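You operate a simulated robot arm through the tools that you are given. There is no shell and no other tool. Be economical: measure what you need, move in short steps, check, and stop when the job is done.

You run a simulated robot arm. Do the job below in one go: nothing can be reset, and whatever is moved stays where it is left.

TASK
Press the yellow-banded mould twice with the dwell knob on 3.
Fine: then pull the slide out, leave it out and stand the mould on the square steel plate.

Only the result counts: the job must be done as asked and must still hold three seconds after the hand-in. Knocking over, shifting, dropping, spilling or breaking anything else fails it.

THE ROBOT
A 7-joint arm with a two-finger parallel gripper, fixed in place. Base frame: the origin is at the foot of the arm, x ahead of it, y to its left, z up; the work surface is at about z = 0. Units: mm, rad, N and s.
With the tool pointing down near the work surface it reaches from about 220 to 580 mm from the base axis. Its first joint turns from -1.152 to 1.152 rad. Payload 2.5 kg.
Tool frame: the origin (TCP) lies between the finger pads and is the grasp point; the fingertips stand 23 mm ahead of it; z points along the fingers, y is the line along which they close. The gripper opens to 94 mm. The fingers are 38 mm wide and 10 mm thick; the gripper's body (54 by 96 mm) begins 39 mm behind the TCP.
Orientation is that of the tool frame in the base frame, as a unit quaternion [w, x, y, z]. With the fingers straight down and closing along the base's y, the tool's x points along the base's -x, its y along +y and its z along -z.

THE INTERFACE
- The arm moves only by the tool step_arm. Its argument "deltas" is a list that holds one entry, the list of rows, each a list of 7 numbers: the shift along the tool's x, y, z in units of 40 mm (1.0 is 40 mm), then the turn, a rotation vector about the tool's x, y, z in units of 5 degrees (1.0 is 5 degrees), then the opening, from 0 (shut) to 1 (fully open). In form: [[[x, y, z, rx, ry, rz, claw], ...]]. A call has 1 to 10 rows; each row shifts and turns the commanded pose from where the row before left it, along the tool's axes as they then stand. A call with a number of a shift or a turn outside -1 to 1 is refused whole. A row lasts 0.2 s, in which the tool goes at most 50 mm and 0.15 rad; a call with a longer step from one row to the next is refused whole, and so is a gripper value outside its range. Where a pose cannot be reached the arm comes as near as it can. A force on the tool above 40 N (or 10 N above the force at the start of the call, whichever is more), or a blocked arm, ends the call early, and 0.2 s more pass. The fingers move at their own pace (about 108 mm/s each) and stop on an object; they squeeze with about 36 N. The grip force told is the motor's: it shows also when the fingers shut on nothing. Time passes only in rows, and 0.2 s behind the last, so rows that do not move let the fingers close. The reply holds the time, the measured pose of the TCP, the force on the tool along the base axes, the opening and the grip force, in the units named above and with some noise.
- Cameras (640 x 400 px; columns grow to the right, rows downward): "scene" is fixed at [141, -400.4, 575.1]; the picture's right is [0.79, -0.61, 0.00], its down [-0.25, -0.33, -0.91] and it looks along [0.55, 0.72, -0.41] (base axes); focal length 290 px, centre (320, 200). "wrist" rides on the gripper at [86, 16, -74] in the tool frame; the picture's right is [-0.18, 0.98, 0.00], its down [-0.58, -0.11, -0.81] and it looks along [-0.79, -0.15, 0.59] (tool axes); focal length 243 px, centre (320, 200). There is no depth. A picture from a camera that has moved, and an enlarged one, comes with that camera's place and axes in the base frame and with its lens. The place of the scene camera against the robot may be out by one fixed shift of up to 25 mm in any direction.
- snapshot(camera): a new picture of that camera. No time passes.
- inspect(camera, box): a new picture of the part [left, top, right, bottom] of that camera's present view, enlarged. No time passes.
- sign_off(): hands the job in; it is judged then, once.

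Go step by step. Nothing tells you positions but the pictures and the camera data: compare them with the known pose of the tool, close in by small moves and look again before you grip or let go. The budget is 120 turns and 68 pictures, counting those below and the enlarged ones. Unless the task says otherwise, let go and move clear before handing in, and close with one line.

The tools are called after "Emit:" as name(argument=value, ...) on one line, values as JSON. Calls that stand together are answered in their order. step_arm: Moves the arm, as the interface text tells. Its arguments: {"type":"object","properties":{"deltas":{"type":"array"}},"required":["deltas"]} The other tools are called the same way: snapshot (camera) takes a picture; inspect (camera, box) takes an enlarged picture of a part of a camera's view; sign_off () hands the job in.

At the start:

```text
clock: 0.0
position: [285.2, 175.5, 447.1]
ee_rot: [0.0, -0.001, 1.0, 0.0]
ft_force: [0.1, 0.0, -0.3]
width: 94.2
grasp_force: 0.1
```

scene: 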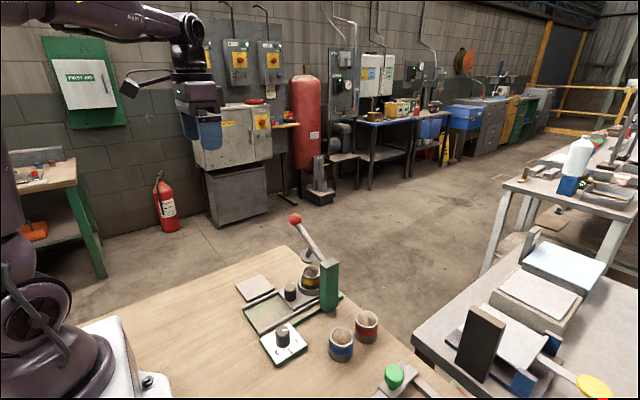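
wrist: 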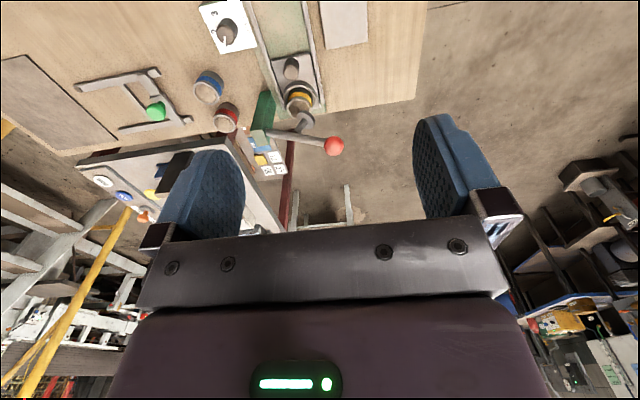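

I see a bench with a press (red-ball lever, green post), a slide with a yellow-banded mould, a dwell knob on a white box, two other moulds, and a plate. I'll enlarge these first.

Emit:
inspect(camera="scene", box=[220, 200, 420, 400])

Emit:
inspect(camera="wrist", box=[180, 0, 380, 180])

Emit:
inspect(camera="wrist", box=[0, 0, 240, 180])

```text
2.00 times, centred on (320, 300) of scene
camera zoom: at [141.0, -400.4, 575.1], right [0.79, -0.61, 0.0], down [-0.25, -0.33, -0.91], along [0.55, 0.72, -0.41], focal length 579 px, centre (320, 0)
```

zoom: 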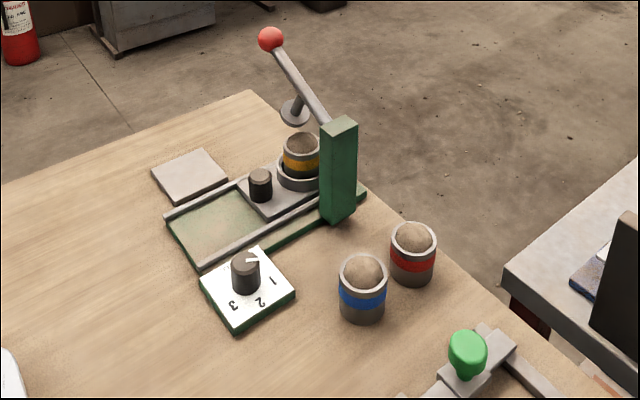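

```text
2.22 times, centred on (280, 90) of wrist
camera zoom: at [199.1, 191.8, 523.3], right [0.18, 0.98, 0.0], down [0.58, -0.11, 0.81], along [0.79, -0.15, -0.59], focal length 539 px, centre (409, 444)
```

zoom: 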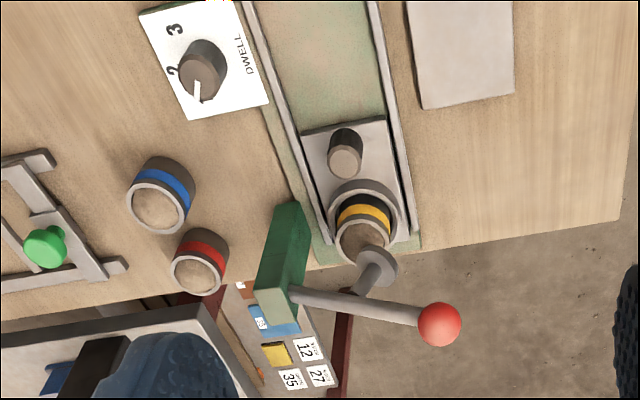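

```text
2.22 times, centred on (120, 90) of wrist
camera zoom: at [199.1, 191.8, 523.3], right [0.18, 0.98, 0.0], down [0.58, -0.11, 0.81], along [0.79, -0.15, -0.59], focal length 539 px, centre (764, 444)
```

zoom: 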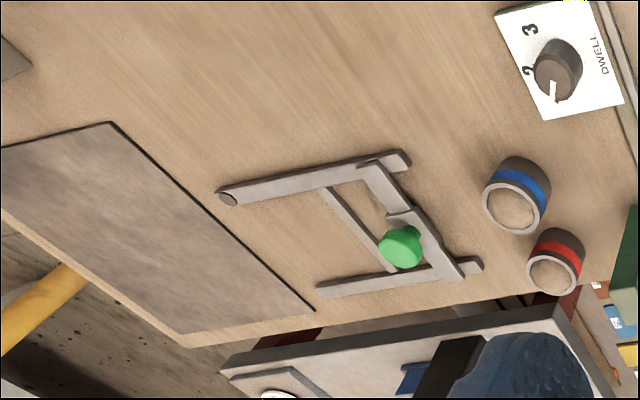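

The press, its slide and the light plate lie around x 340-480, y 0-210. I'm lowering the tool for a close view of the dwell knob and the press.

Emit:
step_arm(deltas=[[[0.22, -0.72, 0.73, 0, 0, 0, 1], [0.22, -0.72, 0.73, 0, 0, 0, 1], [0.22, -0.72, 0.73, 0, 0, 0, 1], [0.22, -0.72, 0.73, 0, 0, 0, 1]]])

Emit:
snapshot(camera="wrist")

```text
clock: 1.0
position: [253.7, 61.2, 330.2]
ee_rot: [0.0, -0.001, 1.0, 0.0]
ft_force: [0.3, -0.2, 0.0]
width: 93.8
grasp_force: 0.0
```

```text
62 pictures are left
camera wrist: at [167.0, 77.1, 406.1], right [0.18, 0.98, 0.0], down [0.58, -0.11, 0.81], along [0.79, -0.15, -0.59], focal length 243 px, centre (320, 200)
```

wrist: 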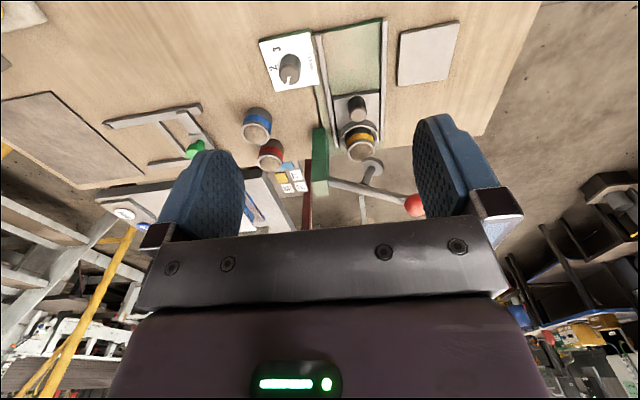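

Emit:
inspect(camera="wrist", box=[240, 20, 340, 100])

Emit:
inspect(camera="wrist", box=[300, 10, 500, 220])

Emit:
inspect(camera="wrist", box=[0, 0, 240, 200])

```text
5.00 times, centred on (290, 60) of wrist
camera zoom: at [167.0, 77.1, 406.1], right [0.18, 0.98, 0.0], down [0.58, -0.11, 0.81], along [0.79, -0.15, -0.59], focal length 1213 px, centre (470, 900)
```

zoom: 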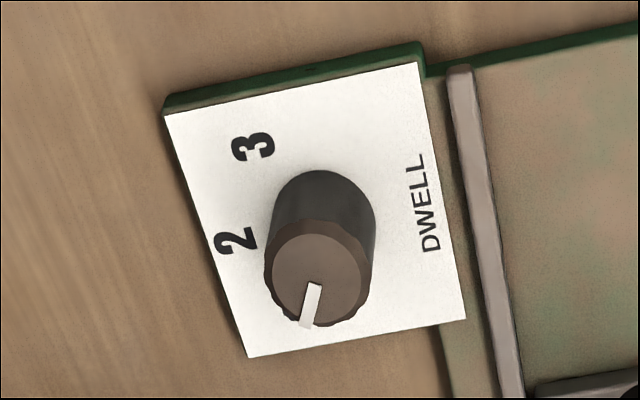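

```text
1.90 times, centred on (400, 115) of wrist
camera zoom: at [167.0, 77.1, 406.1], right [0.18, 0.98, 0.0], down [0.58, -0.11, 0.81], along [0.79, -0.15, -0.59], focal length 462 px, centre (168, 362)
```

zoom: 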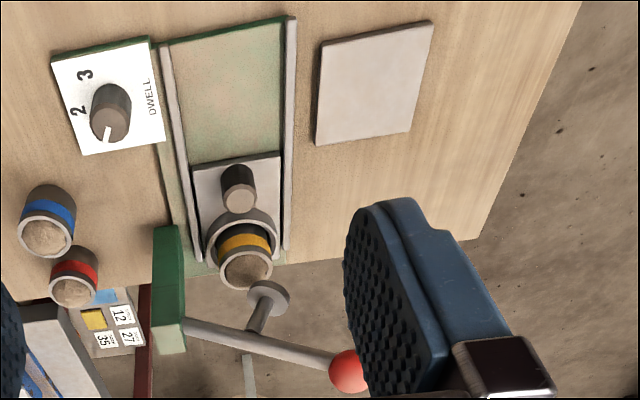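

```text
2.00 times, centred on (120, 100) of wrist
camera zoom: at [167.0, 77.1, 406.1], right [0.18, 0.98, 0.0], down [0.58, -0.11, 0.81], along [0.79, -0.15, -0.59], focal length 485 px, centre (720, 400)
```

zoom: 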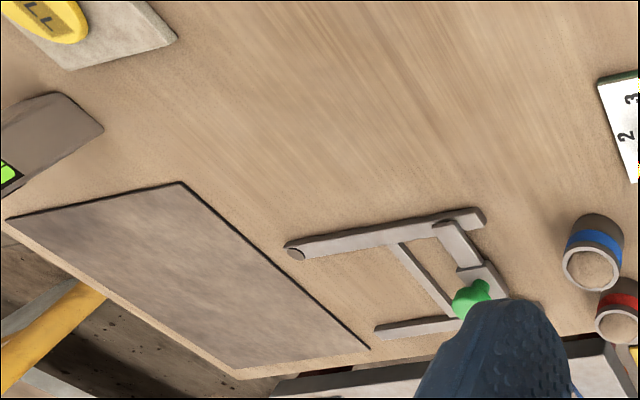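

The dwell box is centred at about (334, 0) with its knob pointing at 1 (about -30° from +x); 2 is at -90° and 3 at -150°, so I need +120° about tool z. I'll go above the knob and pre-rotate -60°.

Emit:
step_arm(deltas=[[[-0.338, -0.259, 0.875, 0, 0, 0, 0.64], [-0.338, -0.259, 0.875, 0, 0, 0, 0.64], [-0.338, -0.259, 0.875, 0, 0, 0, 0.64], [-0.338, -0.259, 0.875, 0, 0, 0, 0.64], [-0.338, -0.259, 0.875, 0, 0, 0, 0.64], [-0.338, -0.259, 0.875, 0, 0, 0, 0.64]]])

Emit:
step_arm(deltas=[[[0, 0, 0, 0, 0, -1, 0.64], [0, 0, 0, 0, 0, -1, 0.64], [0, 0, 0, 0, 0, -1, 0.64], [0, 0, 0, 0, 0, -1, 0.64], [0, 0, 0, 0, 0, -1, 0.64], [0, 0, 0, 0, 0, -1, 0.64], [0, 0, 0, 0, 0, -1, 0.64], [0, 0, 0, 0, 0, -1, 0.64], [0, 0, 0, 0, 0, -1, 0.64], [0, 0, 0, 0, 0, -1, 0.64]]])

Emit:
step_arm(deltas=[[[0, 0, 0, 0, 0, -1, 0.64], [0, 0, 0, 0, 0, -1, 0.64], [0, 0, 0, 0, 0, 0, 0.64]]])

Emit:
snapshot(camera="wrist")

Emit:
inspect(camera="scene", box=[220, 200, 420, 400])

```text
clock: 2.4
position: [329.8, -5.9, 120.3]
ee_rot: [0.0, 0.0, 1.0, 0.0]
ft_force: [-0.8, 0.2, 0.4]
width: 60.1
grasp_force: 0.0
```

```text
clock: 4.6
position: [331.6, -1.1, 119.0]
ee_rot: [-0.001, -0.424, 0.906, 0.0]
ft_force: [0.2, -0.3, -0.5]
width: 60.6
grasp_force: 0.0
```

```text
clock: 5.4
position: [331.3, -1.9, 120.3]
ee_rot: [0.0, -0.501, 0.865, -0.001]
ft_force: [0.2, -0.3, 0.4]
width: 60.4
grasp_force: 0.1
```

```text
58 pictures are left
camera wrist: at [274.2, -68.4, 196.3], right [-0.76, 0.65, 0.0], down [0.38, 0.45, 0.81], along [0.52, 0.61, -0.59], focal length 243 px, centre (320, 200)
```

wrist: 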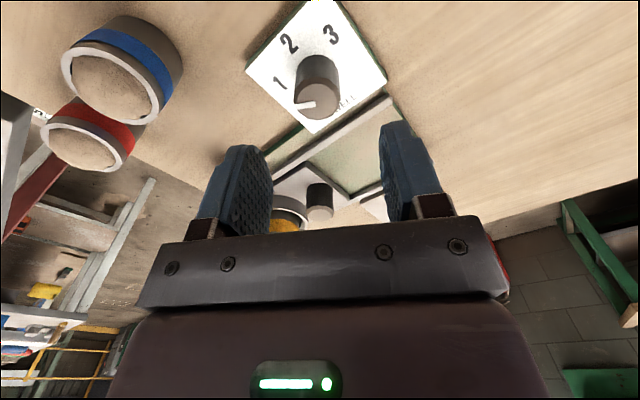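

```text
2.00 times, centred on (320, 300) of scene
camera zoom: at [141.0, -400.4, 575.1], right [0.79, -0.61, 0.0], down [-0.25, -0.33, -0.91], along [0.55, 0.72, -0.41], focal length 579 px, centre (320, 0)
```

zoom: 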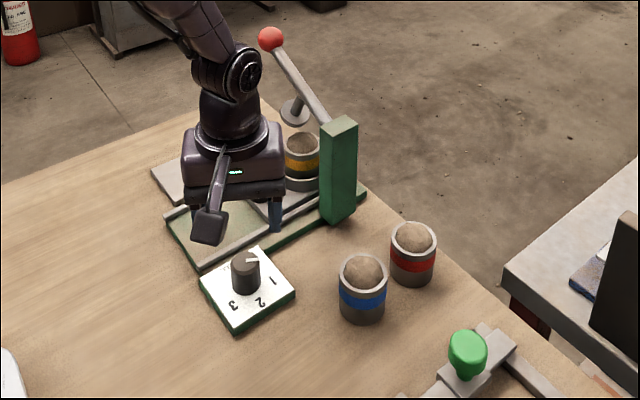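

Knob top is confirmed at about (335, 0, 40) and the tool is 4 mm short of it in x. I'm correcting that, descending around the knob and closing.

Emit:
step_arm(deltas=[[[-0.07, -0.075, 0.6, 0, 0, 0, 0.64], [0, 0, 0.6, 0, 0, 0, 0.64], [0, 0, 0.5, 0, 0, 0, 0.64], [0, 0, 0.2, 0, 0, 0, 0.64], [0, 0, 0, 0, 0, 0, 0.64]]])

Emit:
snapshot(camera="wrist")

Emit:
inspect(camera="scene", box=[240, 250, 360, 350])

```text
clock: 6.6
position: [335.0, -1.6, 45.3]
ee_rot: [0.0, -0.5, 0.866, 0.0]
ft_force: [0.3, -0.1, -0.3]
width: 60.5
grasp_force: 0.1
```

```text
56 pictures are left
camera wrist: at [277.4, -68.1, 121.1], right [-0.76, 0.65, 0.0], down [0.38, 0.45, 0.81], along [0.52, 0.61, -0.59], focal length 243 px, centre (320, 200)
```

wrist: 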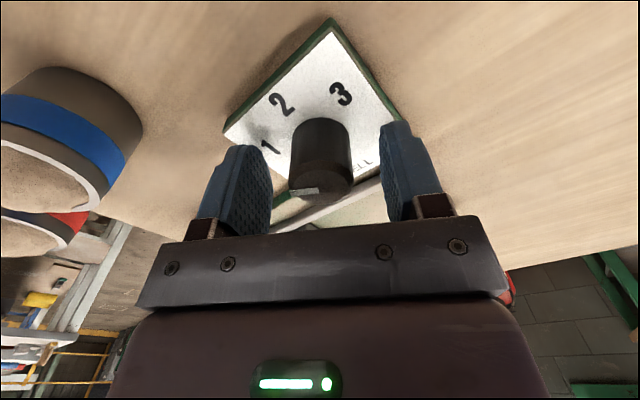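

```text
4.00 times, centred on (300, 300) of scene
camera zoom: at [141.0, -400.4, 575.1], right [0.79, -0.61, 0.0], down [-0.25, -0.33, -0.91], along [0.55, 0.72, -0.41], focal length 1159 px, centre (400, -200)
```

zoom: 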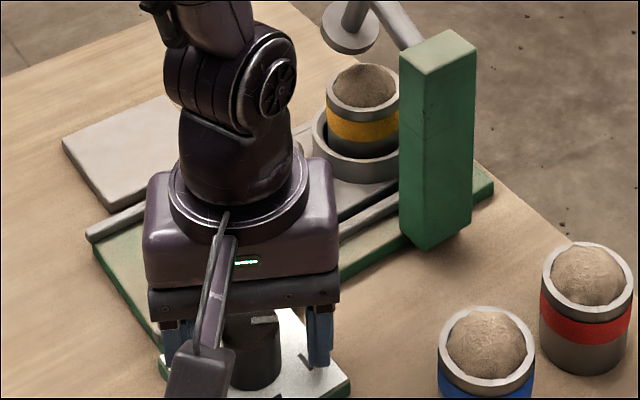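

The fingers straddle the knob centrally, so I'm closing and turning it in the 1→3 direction.

Emit:
step_arm(deltas=[[[0, 0, 0, 0, 0, 0, 0], [0, 0, 0, 0, 0, 0, 0], [0, 0, 0, 0, 0, 0.5, 0], [0, 0, 0, 0, 0, 1, 0], [0, 0, 0, 0, 0, 1, 0], [0, 0, 0, 0, 0, 1, 0], [0, 0, 0, 0, 0, 1, 0], [0, 0, 0, 0, 0, 1, 0], [0, 0, 0, 0, 0, 0.5, 0]]])

Emit:
inspect(camera="scene", box=[240, 250, 360, 350])

```text
clock: 8.3
position: [335.5, 0.6, 44.5]
ee_rot: [-0.002, -0.305, 0.952, 0.001]
ft_force: [-2.1, 0.1, 3.3]
width: 31.5
grasp_force: 45.1
stopped in row 8: the force on the tool passed its limit (the readings are from after the stop); the commanded pose is now the measured one
```

```text
4.00 times, centred on (300, 300) of scene
camera zoom: at [141.0, -400.4, 575.1], right [0.79, -0.61, 0.0], down [-0.25, -0.33, -0.91], along [0.55, 0.72, -0.41], focal length 1159 px, centre (400, -200)
```

zoom: 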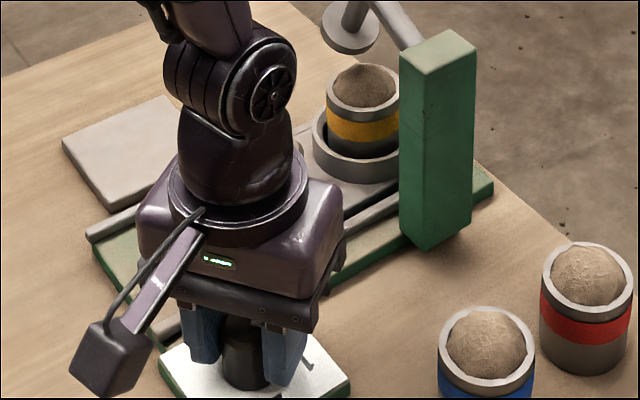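

The call stopped on force after about 25° of turn. I'm checking the pointer.

Emit:
inspect(camera="wrist", box=[220, 60, 440, 220])

```text
2.50 times, centred on (330, 140) of wrist
camera zoom: at [254.8, -37.7, 120.6], right [-0.42, 0.91, 0.0], down [0.54, 0.25, 0.8], along [0.73, 0.34, -0.59], focal length 606 px, centre (295, 350)
```

zoom: 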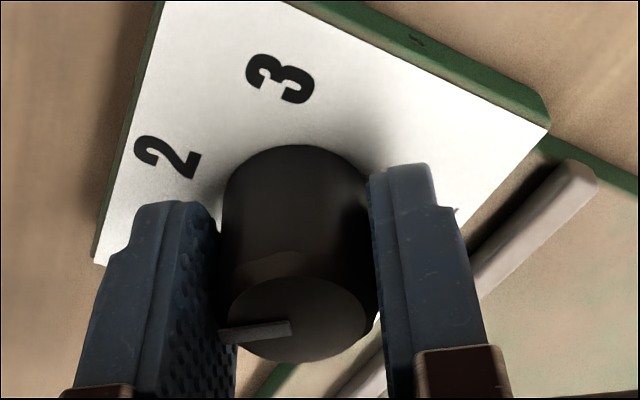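

The knob is turning with the gripper, so I'll go on more slowly.

Emit:
step_arm(deltas=[[[0, 0, 0, 0, 0, 0.6, 0], [0, 0, 0, 0, 0, 0.6, 0], [0, 0, 0, 0, 0, 0.6, 0], [0, 0, 0, 0, 0, 0.6, 0], [0, 0, 0, 0, 0, 0.6, 0], [0, 0, 0, 0, 0, 0.6, 0], [0, 0, 0, 0, 0, 0.6, 0], [0, 0, 0, 0, 0, 0.6, 0], [0, 0, 0, 0, 0, 0.6, 0], [0, 0, 0, 0, 0, 0.6, 0]]])

```text
clock: 10.5
position: [333.5, -0.1, 43.9]
ee_rot: [-0.002, -0.048, 0.999, 0.001]
ft_force: [6.6, 9.7, -22.1]
width: 31.4
grasp_force: 45.0
```

Emit:
step_arm(deltas=[[[0, 0, 0, 0, 0, 0.6, 0], [0, 0, 0, 0, 0, 0.6, 0], [0, 0, 0, 0, 0, 0.6, 0], [0, 0, 0, 0, 0, 0.6, 0], [0, 0, 0, 0, 0, 0.6, 0], [0, 0, 0, 0, 0, 0.6, 0], [0, 0, 0, 0, 0, 0.6, 0], [0, 0, 0, 0, 0, 0.6, 0], [0, 0, 0, 0, 0, 0.6, 0], [0, 0, 0, 0, 0, 0.6, 0]]])

Emit:
inspect(camera="wrist", box=[220, 60, 440, 220])

```text
clock: 12.7
position: [333.5, 0.6, 43.5]
ee_rot: [-0.003, 0.212, 0.977, 0.001]
ft_force: [-3.8, 14.5, 3.7]
width: 31.5
grasp_force: 45.0
```

```text
2.50 times, centred on (330, 140) of wrist
camera zoom: at [262.6, 51.1, 120.9], right [0.58, 0.82, 0.0], down [0.49, -0.34, 0.8], along [0.66, -0.46, -0.6], focal length 606 px, centre (295, 350)
```

zoom: 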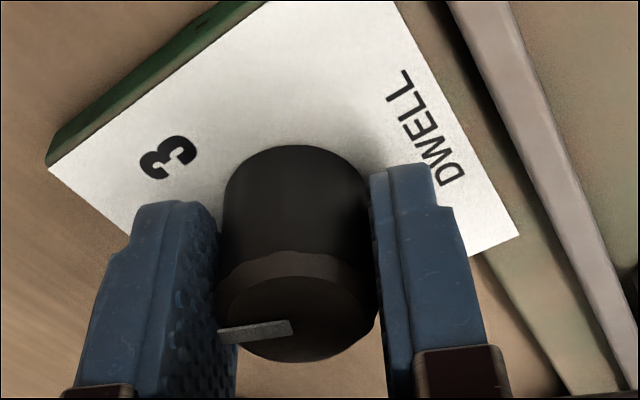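

Emit:
step_arm(deltas=[[[0, 0, 0, 0, 0, 0.7, 0], [0, 0, 0, 0, 0, 0.7, 0], [0, 0, 0, 0, 0, 0.7, 0], [0, 0, 0, 0, 0, 0.7, 0], [0, 0, 0, 0, 0, 0.7, 0], [0, 0, 0, 0, 0, 0.7, 0], [0, 0, 0, 0, 0, 0.7, 0], [0, 0, 0, 0, 0, 0.7, 0], [0, 0, 0, 0, 0, 0.7, 0], [0, 0, 0, 0, 0, 0.7, 0]]])

Emit:
inspect(camera="wrist", box=[220, 60, 440, 220])

```text
clock: 14.9
position: [334.6, 0.8, 44.4]
ee_rot: [-0.002, 0.496, 0.868, 0.002]
ft_force: [-0.7, 22.3, 25.1]
width: 31.6
grasp_force: 44.8
```

```text
2.50 times, centred on (330, 140) of wrist
camera zoom: at [304.8, 83.5, 120.8], right [0.94, 0.34, 0.0], down [0.2, -0.56, 0.8], along [0.27, -0.76, -0.6], focal length 606 px, centre (295, 350)
```

zoom: 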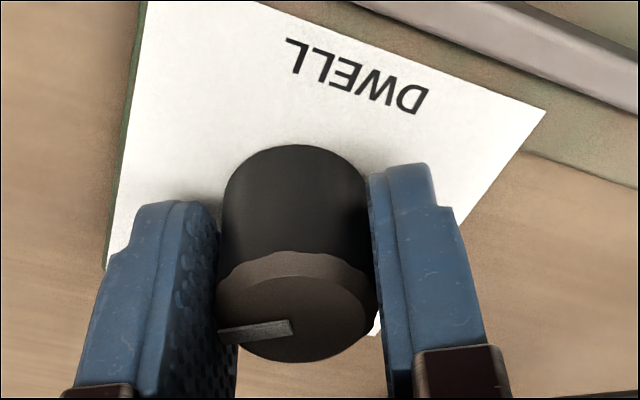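

The knob has turned about 120°. I'm opening part way, rising and turning the wrist back to check.

Emit:
step_arm(deltas=[[[0, 0, 0, 0, 0, 0, 0.6], [0, 0, 0, 0, 0, 0, 0.6], [0, 0, -0.8, 0, 0, 0, 0.6], [0, 0, -1, 0, 0, 0, 0.6], [0, 0, -1, 0, 0, -1, 0.6], [0, 0, -1, 0, 0, -1, 0.6], [0, 0, -1, 0, 0, -1, 0.6], [0, 0, 0, 0, 0, -1, 0.6], [0, 0, 0, 0, 0, -1, 0.6], [0, 0, 0, 0, 0, -1, 0.6]]])

Emit:
step_arm(deltas=[[[0, 0, 0, 0, 0, -1, 0.6], [0, 0, 0, 0, 0, -1, 0.6], [0, 0, 0, 0, 0, -1, 0.6], [0, 0, 0, 0, 0, -1, 0.6], [0, 0, 0, 0, 0, -1, 0.6], [0, 0, 0, 0, 0, -1, 0.6], [0.8, 0, -0.5, 0, 0, 0, 0.6]]])

Emit:
snapshot(camera="wrist")

Emit:
inspect(camera="scene", box=[220, 200, 420, 400])

```text
clock: 17.1
position: [334.3, -1.7, 235.9]
ee_rot: [-0.002, 0.253, 0.967, 0.001]
ft_force: [-0.3, 0.5, -0.2]
width: 56.3
grasp_force: 0.1
```

```text
clock: 18.7
position: [303.6, -1.5, 255.2]
ee_rot: [-0.002, -0.004, 1.0, 0.0]
ft_force: [0.1, 0.4, 0.1]
width: 56.5
grasp_force: 0.0
```

```text
50 pictures are left
camera wrist: at [217.2, 14.4, 332.0], right [0.18, 0.98, 0.0], down [0.59, -0.1, 0.8], along [0.79, -0.14, -0.59], focal length 243 px, centre (320, 200)
```

wrist: 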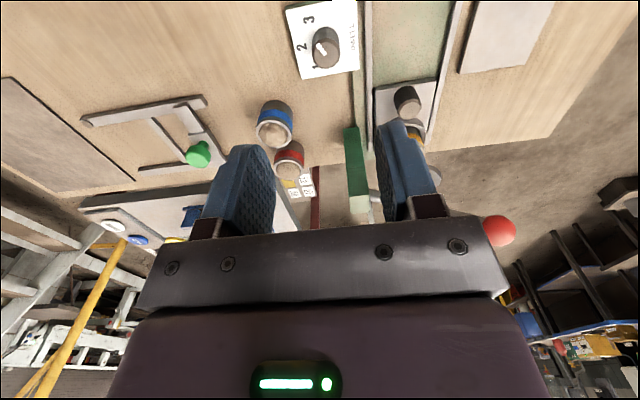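

```text
2.00 times, centred on (320, 300) of scene
camera zoom: at [141.1, -400.4, 575.1], right [0.79, -0.61, 0.0], down [-0.25, -0.33, -0.91], along [0.55, 0.72, -0.41], focal length 579 px, centre (320, 0)
```

zoom: 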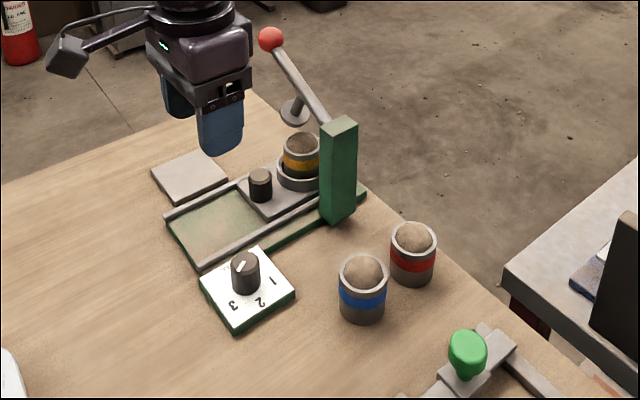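

Emit:
inspect(camera="wrist", box=[280, 0, 380, 80])

Emit:
inspect(camera="wrist", box=[340, 0, 560, 250])

Emit:
inspect(camera="scene", box=[230, 205, 360, 325])

```text
5.00 times, centred on (330, 40) of wrist
camera zoom: at [217.2, 14.4, 332.0], right [0.18, 0.98, 0.0], down [0.59, -0.1, 0.8], along [0.79, -0.14, -0.59], focal length 1213 px, centre (270, 1000)
```

zoom: 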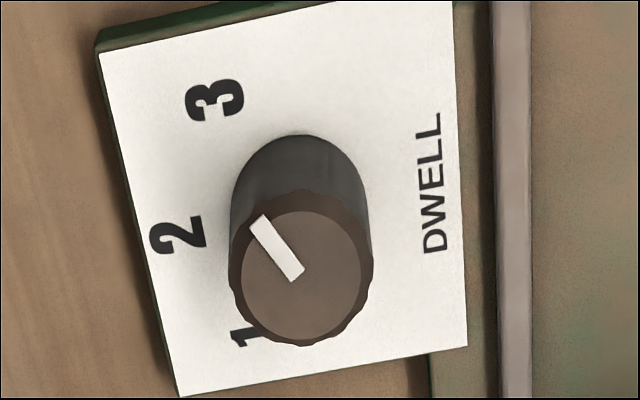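

```text
1.60 times, centred on (450, 125) of wrist
camera zoom: at [217.2, 14.4, 332.0], right [0.18, 0.98, 0.0], down [0.59, -0.1, 0.8], along [0.79, -0.14, -0.59], focal length 388 px, centre (112, 320)
```

zoom: 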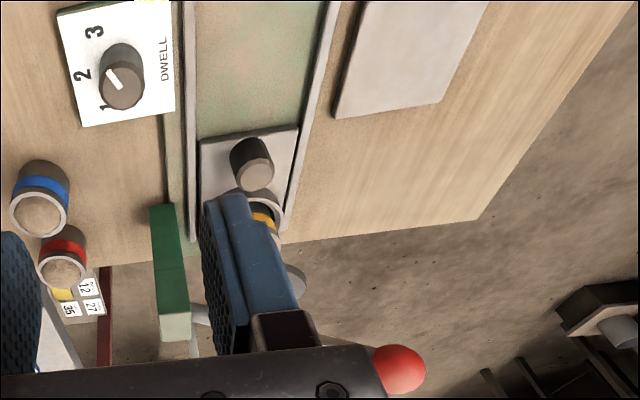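

```text
3.33 times, centred on (295, 265) of scene
camera zoom: at [141.1, -400.4, 575.1], right [0.79, -0.61, 0.0], down [-0.25, -0.33, -0.91], along [0.55, 0.72, -0.41], focal length 966 px, centre (403, -17)
```

zoom: 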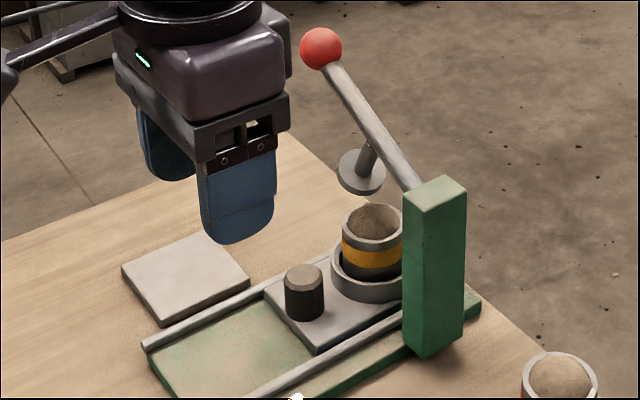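

The pointer is now on 3 (about -153°). The lever ball is near (475, 162, 205) and its lever pivots on the green post in the y-z plane, so I'll go above the ball with the wrist yawed -90° to grip it across x.

Emit:
step_arm(deltas=[[[-0.611, 0.583, -0.2, 0, 0, 0, 0.75], [-0.611, 0.583, -0.2, 0, 0, 0, 0.75], [-0.611, 0.583, -0.2, 0, 0, 0, 0.75], [-0.611, 0.583, -0.2, 0, 0, 0, 0.75], [-0.611, 0.583, -0.1, 0, 0, 0, 0.75], [-0.611, 0.583, 0, 0, 0, 0, 0.75], [-0.611, 0.583, 0, 0, 0, 0, 0.75], [0, 0, 0, 0, 0, 1, 0.75], [0, 0, 0, 0, 0, 1, 0.75], [0, 0, 0, 0, 0, 1, 0.75]]])

Emit:
step_arm(deltas=[[[0, 0, 0, 0, 0, 1, 0.75], [0, 0, 0, 0, 0, 1, 0.75], [0, 0, 0, 0, 0, 1, 0.75], [0, 0, 0, 0, 0, 1, 0.75], [0, 0, 0, 0, 0, 1, 0.75], [0, 0, 0, 0, 0, 1, 0.75], [0, 0, 0, 0, 0, 1, 0.75], [0, 0, 0, 0, 0, 1, 0.75], [0, 0, 0, 0, 0, 1, 0.75], [0, 0, 0, 0, 0, 1, 0.75]]])

Emit:
step_arm(deltas=[[[0, 0, 0, 0, 0, 1, 0.75], [0, 0, 0, 0, 0, 1, 0.75], [0, 0, 0, 0, 0, 1, 0.75], [0, 0, 0, 0, 0, 1, 0.75], [0, 0, 0, 0, 0, 1, 0.75], [0, 0, 0, 0, 0, 0, 0.75]]])

Emit:
snapshot(camera="wrist")

Emit:
snapshot(camera="scene")

```text
clock: 20.9
position: [471.4, 164.9, 292.1]
ee_rot: [-0.001, 0.127, 0.992, 0.0]
ft_force: [-0.1, 0.0, -0.5]
width: 70.4
grasp_force: 0.0
```

```text
clock: 23.1
position: [472.2, 163.7, 291.8]
ee_rot: [-0.002, 0.535, 0.845, -0.001]
ft_force: [0.1, -0.5, -0.9]
width: 70.4
grasp_force: 0.1
```

```text
clock: 24.5
position: [473.4, 162.2, 290.0]
ee_rot: [-0.001, 0.705, 0.709, -0.002]
ft_force: [0.0, -0.1, 0.2]
width: 70.5
grasp_force: 0.1
```

```text
45 pictures are left
camera wrist: at [488.8, 249.6, 367.3], right [0.98, -0.18, 0.0], down [-0.1, -0.58, 0.81], along [-0.15, -0.79, -0.59], focal length 243 px, centre (320, 200)
```

wrist: 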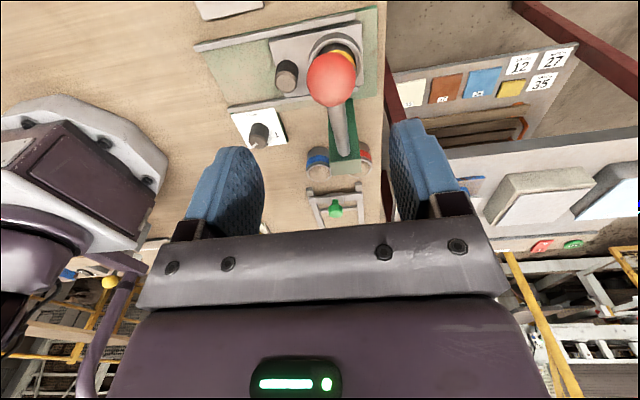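

```text
44 pictures are left
```

scene: 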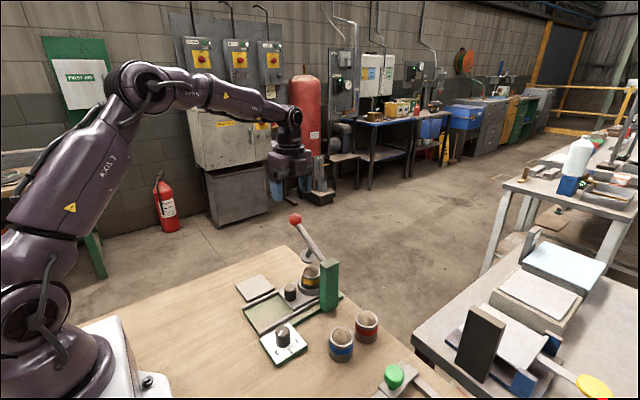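

The ball is at about (478, 165, 203), between the finger columns. I'm descending over it.

Emit:
step_arm(deltas=[[[0.05, 0.125, 0.53, 0, 0, 0, 0.75], [0, 0, 0.53, 0, 0, 0, 0.75], [0, 0, 0.53, 0, 0, 0, 0.75], [0, 0, 0.53, 0, 0, 0, 0.75], [0, 0, 0, 0, 0, 0, 0.75]]])

Emit:
snapshot(camera="wrist")

Emit:
inspect(camera="scene", box=[240, 160, 370, 320])

```text
clock: 25.7
position: [476.6, 167.0, 204.3]
ee_rot: [-0.001, 0.704, 0.71, 0.0]
ft_force: [0.2, 0.1, 0.3]
width: 70.9
grasp_force: 0.1
```

```text
43 pictures are left
camera wrist: at [493.1, 253.1, 281.2], right [0.98, -0.18, 0.0], down [-0.1, -0.58, 0.81], along [-0.14, -0.79, -0.59], focal length 243 px, centre (320, 200)
```

wrist: 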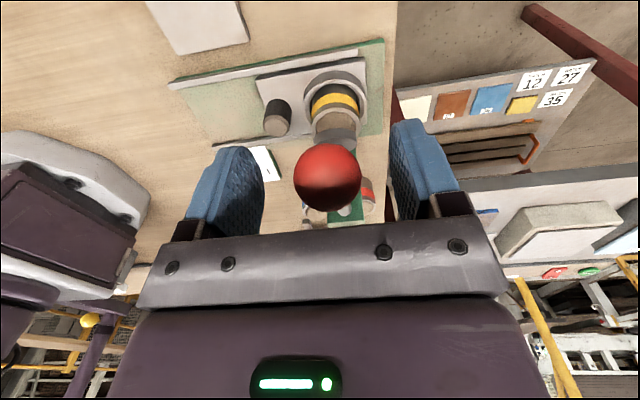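

```text
2.50 times, centred on (305, 240) of scene
camera zoom: at [141.0, -400.4, 575.1], right [0.79, -0.61, 0.0], down [-0.25, -0.33, -0.91], along [0.55, 0.72, -0.41], focal length 724 px, centre (358, 100)
```

zoom: 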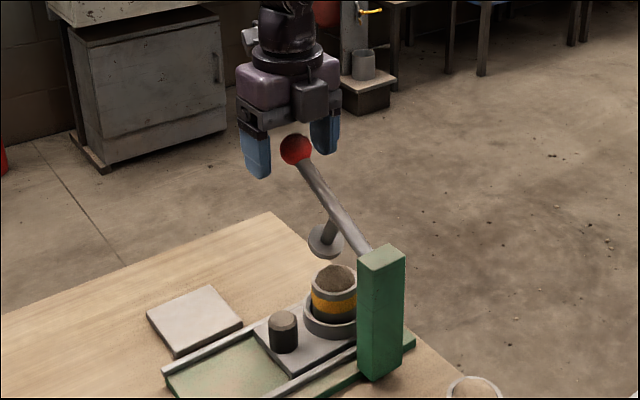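

The ball is at about (480, 163, 201) and the tool is within 4 mm. After a small correction I'll close and start bringing the lever down along its arc.

Emit:
step_arm(deltas=[[[-0.1, 0.09, 0.08, 0, 0, 0, 0.75], [0, 0, 0, 0, 0, 0, 0], [0, 0, 0, 0, 0, 0, 0], [0, 0, 0, 0, 0, 0, 0]]])

Emit:
step_arm(deltas=[[[0.07, 0, 0.2, 0, 0, 0, 0], [0.07, 0, 0.2, 0, 0, 0, 0], [0.06, 0, 0.2, 0, 0, 0, 0], [0, 0, 0, 0, 0, 0, 0]]])

Emit:
inspect(camera="scene", box=[240, 160, 370, 320])

```text
clock: 26.7
position: [479.9, 162.6, 202.3]
ee_rot: [-0.002, 0.704, 0.71, -0.002]
ft_force: [-10.3, -1.4, 3.6]
width: 33.4
grasp_force: 44.9
```

```text
clock: 27.7
position: [479.1, 170.4, 180.2]
ee_rot: [-0.001, 0.704, 0.71, 0.001]
ft_force: [-7.8, 9.6, 14.1]
width: 33.2
grasp_force: 44.6
```

```text
2.50 times, centred on (305, 240) of scene
camera zoom: at [140.9, -400.4, 575.1], right [0.79, -0.61, 0.0], down [-0.25, -0.33, -0.91], along [0.55, 0.72, -0.41], focal length 724 px, centre (358, 100)
```

zoom: 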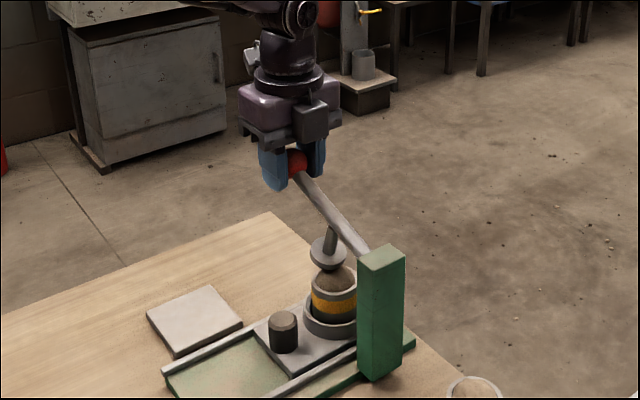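

The lever follows and the ram is just above the mould. I'm continuing down in small steps.

Emit:
step_arm(deltas=[[[0.06, 0, 0.2, 0, 0, 0, 0], [0.05, 0, 0.2, 0, 0, 0, 0], [0, 0, 0, 0, 0, 0, 0]]])

Emit:
inspect(camera="scene", box=[240, 160, 370, 320])

```text
clock: 28.5
position: [480.2, 173.4, 163.8]
ee_rot: [-0.001, 0.704, 0.71, -0.001]
ft_force: [-4.5, 10.1, 12.1]
width: 33.0
grasp_force: 44.2
```

```text
2.50 times, centred on (305, 240) of scene
camera zoom: at [140.9, -400.4, 575.1], right [0.79, -0.61, 0.0], down [-0.25, -0.33, -0.91], along [0.55, 0.72, -0.41], focal length 724 px, centre (358, 100)
```

zoom: 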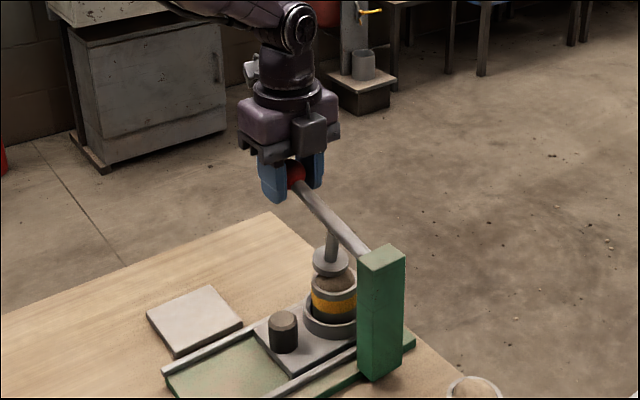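

Emit:
step_arm(deltas=[[[0.03, 0, 0.12, 0, 0, 0, 0], [0.03, 0, 0.12, 0, 0, 0, 0], [0.03, 0, 0.12, 0, 0, 0, 0], [0, 0, 0, 0, 0, 0, 0]]])

Emit:
inspect(camera="scene", box=[280, 220, 360, 290])

```text
clock: 29.5
position: [479.6, 176.0, 148.6]
ee_rot: [-0.001, 0.705, 0.709, -0.003]
ft_force: [-10.6, -4.0, 11.4]
width: 33.0
grasp_force: 45.2
```

```text
5.71 times, centred on (320, 255) of scene
camera zoom: at [140.9, -400.4, 575.1], right [0.79, -0.61, 0.0], down [-0.25, -0.33, -0.91], along [0.55, 0.72, -0.41], focal length 1655 px, centre (320, -114)
```

zoom: 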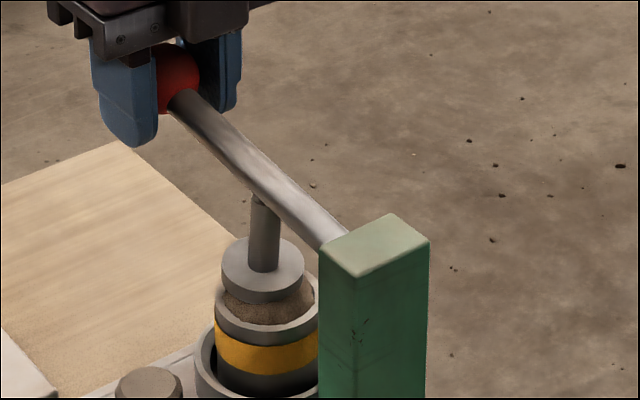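

The ram is just reaching the sand. I'll keep going until the force rises.

Emit:
step_arm(deltas=[[[0.01, 0, 0.1, 0, 0, 0, 0], [0.01, 0, 0.1, 0, 0, 0, 0], [0, 0, 0.1, 0, 0, 0, 0], [0, 0, 0.1, 0, 0, 0, 0]]])

Emit:
inspect(camera="scene", box=[280, 220, 360, 290])

```text
clock: 30.5
position: [479.7, 177.0, 133.0]
ee_rot: [-0.002, 0.704, 0.71, -0.002]
ft_force: [-15.4, -9.8, 12.3]
width: 33.2
grasp_force: 45.0
```

```text
5.71 times, centred on (320, 255) of scene
camera zoom: at [140.9, -400.4, 575.1], right [0.79, -0.61, 0.0], down [-0.25, -0.33, -0.91], along [0.55, 0.72, -0.41], focal length 1655 px, centre (320, -114)
```

zoom: 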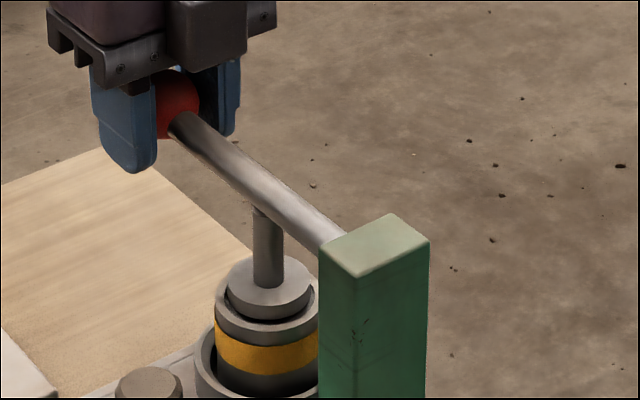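

The ram is pressing into the mould. I'm going a little further to find its end stop.

Emit:
step_arm(deltas=[[[0, 0, 0.08, 0, 0, 0, 0], [-0.01, 0, 0.08, 0, 0, 0, 0], [-0.01, 0, 0.08, 0, 0, 0, 0], [-0.01, 0, 0.08, 0, 0, 0, 0]]])

Emit:
inspect(camera="scene", box=[280, 220, 360, 290])

```text
clock: 31.0
position: [480.2, 178.7, 132.7]
ee_rot: [-0.003, 0.704, 0.71, -0.002]
ft_force: [-4.7, -2.6, 6.1]
width: 33.1
grasp_force: 45.1
stopped in row 2: the force on the tool passed its limit (the readings are from after the stop); the commanded pose is now the measured one
```

```text
5.71 times, centred on (320, 255) of scene
camera zoom: at [141.0, -400.4, 575.1], right [0.79, -0.61, 0.0], down [-0.25, -0.33, -0.91], along [0.55, 0.72, -0.41], focal length 1655 px, centre (320, -114)
```

zoom: 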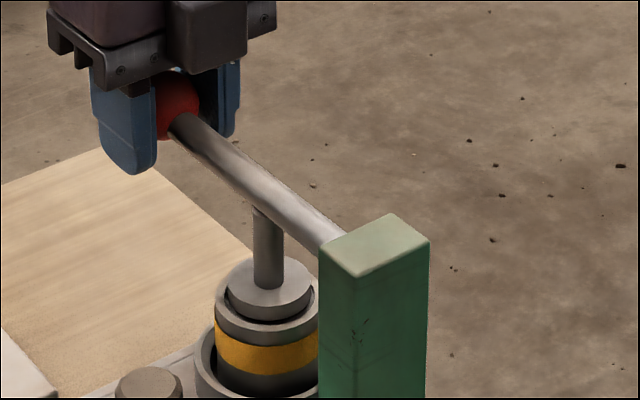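

The lever reached its end stop at z ≈ 132.5. I'll hold it there with light pressure for about 4 s of dwell.

Emit:
step_arm(deltas=[[[0, 0, 0.04, 0, 0, 0, 0], [0, 0, 0, 0, 0, 0, 0], [0, 0, 0, 0, 0, 0, 0], [0, 0, 0, 0, 0, 0, 0], [0, 0, 0, 0, 0, 0, 0], [0, 0, 0, 0, 0, 0, 0], [0, 0, 0, 0, 0, 0, 0], [0, 0, 0, 0, 0, 0, 0], [0, 0, 0, 0, 0, 0, 0], [0, 0, 0, 0, 0, 0, 0]]])

Emit:
step_arm(deltas=[[[0, 0, 0, 0, 0, 0, 0], [0, 0, 0, 0, 0, 0, 0], [0, 0, 0, 0, 0, 0, 0], [0, 0, 0, 0, 0, 0, 0], [0, 0, 0, 0, 0, 0, 0], [0, 0, 0, 0, 0, 0, 0], [0, 0, 0, 0, 0, 0, 0], [0, 0, 0, 0, 0, 0, 0], [0, 0, 0, 0, 0, 0, 0]]])

```text
clock: 33.2
position: [480.2, 177.6, 131.2]
ee_rot: [-0.002, 0.704, 0.71, -0.001]
ft_force: [-14.4, 6.4, 27.9]
width: 33.2
grasp_force: 45.0
```

```text
clock: 35.2
position: [479.3, 176.8, 131.7]
ee_rot: [-0.003, 0.703, 0.711, 0.0]
ft_force: [-13.5, 13.1, 26.4]
width: 33.1
grasp_force: 45.5
```

Dwell held. Now I'm raising the lever back up along its arc to the top.

Emit:
step_arm(deltas=[[[-0.02, 0, -0.2, 0, 0, 0, 0], [-0.02, 0, -0.2, 0, 0, 0, 0], [-0.03, 0, -0.2, 0, 0, 0, 0], [-0.035, 0, -0.2, 0, 0, 0, 0], [-0.04, 0, -0.2, 0, 0, 0, 0], [-0.05, 0, -0.2, 0, 0, 0, 0], [-0.06, 0, -0.2, 0, 0, 0, 0], [-0.07, 0, -0.2, 0, 0, 0, 0], [-0.07, 0, -0.15, 0, 0, 0, 0], [0, 0, 0, 0, 0, 0, 0]]])

Emit:
inspect(camera="scene", box=[250, 180, 370, 290])

```text
clock: 37.4
position: [480.1, 159.7, 199.0]
ee_rot: [-0.003, 0.705, 0.709, -0.007]
ft_force: [-14.4, -20.6, -16.5]
width: 33.0
grasp_force: 45.1
```

```text
3.64 times, centred on (310, 235) of scene
camera zoom: at [141.1, -400.4, 575.1], right [0.79, -0.61, 0.0], down [-0.25, -0.33, -0.91], along [0.55, 0.72, -0.41], focal length 1053 px, centre (356, 73)
```

zoom: 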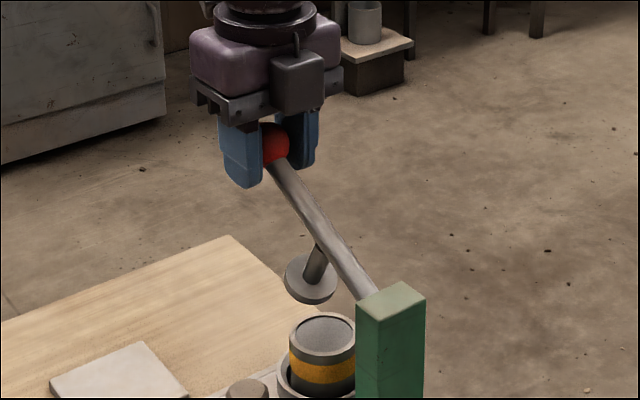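

The sand is now pressed down and the lever is nearly at the top. I'll nudge it to the stop, then start the second press.

Emit:
step_arm(deltas=[[[0.06, 0, -0.06, 0, 0, 0, 0], [0, 0, -0.04, 0, 0, 0, 0], [0, 0, 0, 0, 0, 0, 0]]])

Emit:
step_arm(deltas=[[[0.07, 0, 0.2, 0, 0, 0, 0], [0.07, 0, 0.2, 0, 0, 0, 0], [0.06, 0, 0.2, 0, 0, 0, 0], [0.05, 0, 0.2, 0, 0, 0, 0], [0.04, 0, 0.2, 0, 0, 0, 0], [0.035, 0, 0.2, 0, 0, 0, 0], [0.02, 0, 0.2, 0, 0, 0, 0], [0, 0, 0, 0, 0, 0, 0]]])

```text
clock: 37.9
position: [480.2, 161.0, 199.5]
ee_rot: [-0.002, 0.706, 0.709, -0.009]
ft_force: [1.0, 0.1, -1.9]
width: 33.2
grasp_force: 44.4
stopped in row 2: the force on the tool passed its limit (the readings are from after the stop); the commanded pose is now the measured one
```

```text
clock: 39.6
position: [480.9, 174.6, 145.0]
ee_rot: [-0.002, 0.706, 0.708, -0.009]
ft_force: [-7.9, 7.3, 11.7]
width: 33.1
grasp_force: 44.7
```

The top stop was at z ≈ 199.5. I'm continuing to the bottom for the second press.

Emit:
step_arm(deltas=[[[0.02, 0, 0.1, 0, 0, 0, 0], [0.01, 0, 0.1, 0, 0, 0, 0], [0, 0, 0.1, 0, 0, 0, 0], [0, 0, 0.04, 0, 0, 0, 0], [0, 0, 0.03, 0, 0, 0, 0]]])

Emit:
inspect(camera="scene", box=[280, 220, 360, 290])

```text
clock: 40.9
position: [480.4, 175.1, 129.4]
ee_rot: [-0.002, 0.705, 0.709, -0.006]
ft_force: [3.2, 15.7, 11.4]
width: 33.1
grasp_force: 45.1
```

```text
5.71 times, centred on (320, 255) of scene
camera zoom: at [141.0, -400.4, 575.1], right [0.79, -0.61, 0.0], down [-0.25, -0.33, -0.91], along [0.55, 0.72, -0.41], focal length 1655 px, centre (320, -114)
```

zoom: 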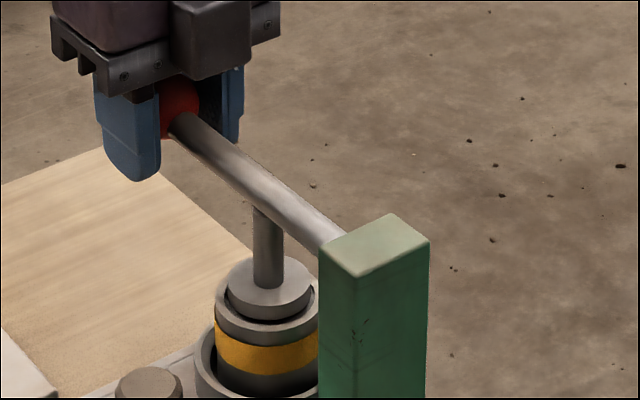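

It is at the bottom stop again, with the lever at the same angle as the first time. Holding the second dwell.

Emit:
step_arm(deltas=[[[0, 0, 0.02, 0, 0, 0, 0], [0, 0, 0, 0, 0, 0, 0], [0, 0, 0, 0, 0, 0, 0], [0, 0, 0, 0, 0, 0, 0], [0, 0, 0, 0, 0, 0, 0], [0, 0, 0, 0, 0, 0, 0], [0, 0, 0, 0, 0, 0, 0], [0, 0, 0, 0, 0, 0, 0], [0, 0, 0, 0, 0, 0, 0], [0, 0, 0, 0, 0, 0, 0]]])

Emit:
step_arm(deltas=[[[0, 0, 0, 0, 0, 0, 0], [0, 0, 0, 0, 0, 0, 0], [0, 0, 0, 0, 0, 0, 0], [0, 0, 0, 0, 0, 0, 0], [0, 0, 0, 0, 0, 0, 0], [0, 0, 0, 0, 0, 0, 0], [0, 0, 0, 0, 0, 0, 0], [0, 0, 0, 0, 0, 0, 0], [0, 0, 0, 0, 0, 0, 0], [0, 0, 0, 0, 0, 0, 0]]])

Emit:
step_arm(deltas=[[[0, 0, -0.2, 0, 0, 0, 0], [-0.02, 0, -0.2, 0, 0, 0, 0], [-0.03, 0, -0.2, 0, 0, 0, 0], [-0.035, 0, -0.2, 0, 0, 0, 0], [-0.04, 0, -0.2, 0, 0, 0, 0], [-0.05, 0, -0.2, 0, 0, 0, 0], [-0.06, 0, -0.2, 0, 0, 0, 0], [-0.07, 0, -0.2, 0, 0, 0, 0], [-0.06, 0, -0.14, 0, 0, 0, 0], [0, 0, 0, 0, 0, 0, 0]]])

Emit:
inspect(camera="scene", box=[250, 180, 370, 290])

```text
clock: 43.0
position: [480.6, 174.4, 129.4]
ee_rot: [-0.002, 0.705, 0.709, -0.006]
ft_force: [7.7, 19.9, 16.4]
width: 33.3
grasp_force: 45.4
```

```text
clock: 45.2
position: [479.1, 174.2, 129.7]
ee_rot: [-0.001, 0.706, 0.708, -0.006]
ft_force: [9.5, 18.3, 15.4]
width: 33.3
grasp_force: 44.9
```

```text
clock: 47.5
position: [481.3, 158.1, 196.8]
ee_rot: [-0.001, 0.707, 0.707, -0.011]
ft_force: [13.1, -21.2, -17.5]
width: 33.3
grasp_force: 44.8
```

```text
3.64 times, centred on (310, 235) of scene
camera zoom: at [141.1, -400.4, 575.1], right [0.79, -0.61, 0.0], down [-0.25, -0.33, -0.91], along [0.55, 0.72, -0.41], focal length 1053 px, centre (356, 73)
```

zoom: 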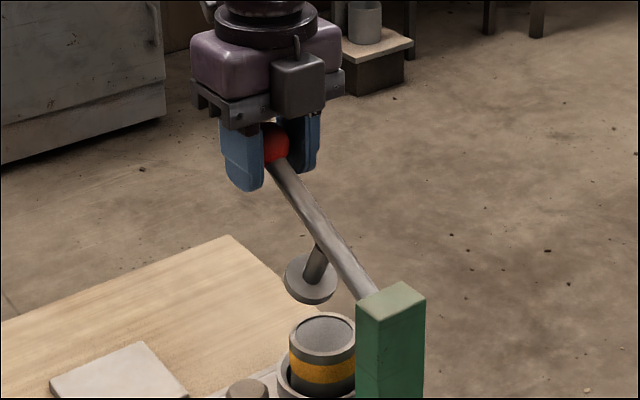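

Second press done and the lever is at the top stop again. I'm opening the fingers and rising clear, then checking that the lever stays up.

Emit:
step_arm(deltas=[[[0, 0, 0, 0, 0, 0, 0.75], [0, 0, 0, 0, 0, 0, 0.75], [0, 0, -0.6, 0, 0, 0, 0.75], [0, 0, -1, 0, 0, 0, 0.75], [0, 0, -1, 0, 0, 0, 0.75], [0, 0, 0, 0, 0, 0, 0.75]]])

Emit:
snapshot(camera="wrist")

Emit:
inspect(camera="scene", box=[220, 200, 380, 340])

```text
clock: 48.9
position: [482.0, 161.7, 303.4]
ee_rot: [-0.002, 0.706, 0.708, -0.009]
ft_force: [-0.2, 0.3, 0.5]
width: 70.4
grasp_force: 0.1
```

```text
33 pictures are left
camera wrist: at [499.7, 249.6, 378.1], right [0.98, -0.18, -0.01], down [-0.09, -0.57, 0.81], along [-0.16, -0.8, -0.58], focal length 243 px, centre (320, 200)
```

wrist: 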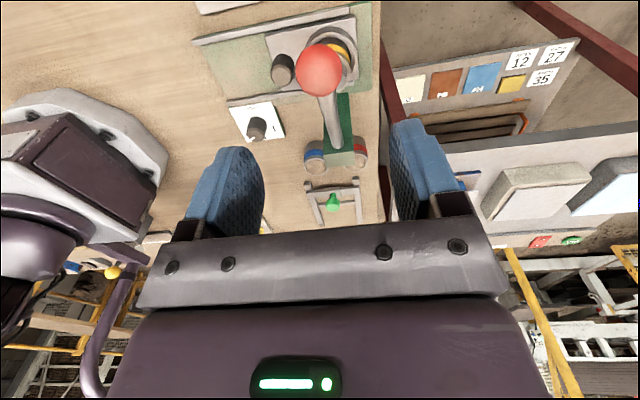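

```text
2.86 times, centred on (300, 270) of scene
camera zoom: at [141.0, -400.4, 575.1], right [0.79, -0.61, 0.0], down [-0.25, -0.33, -0.91], along [0.55, 0.72, -0.41], focal length 828 px, centre (377, 0)
```

zoom: 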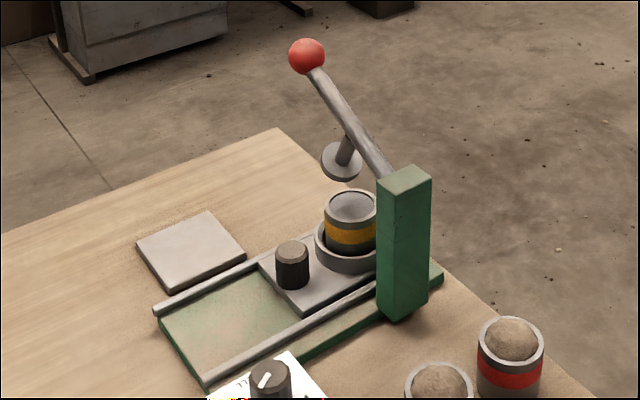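

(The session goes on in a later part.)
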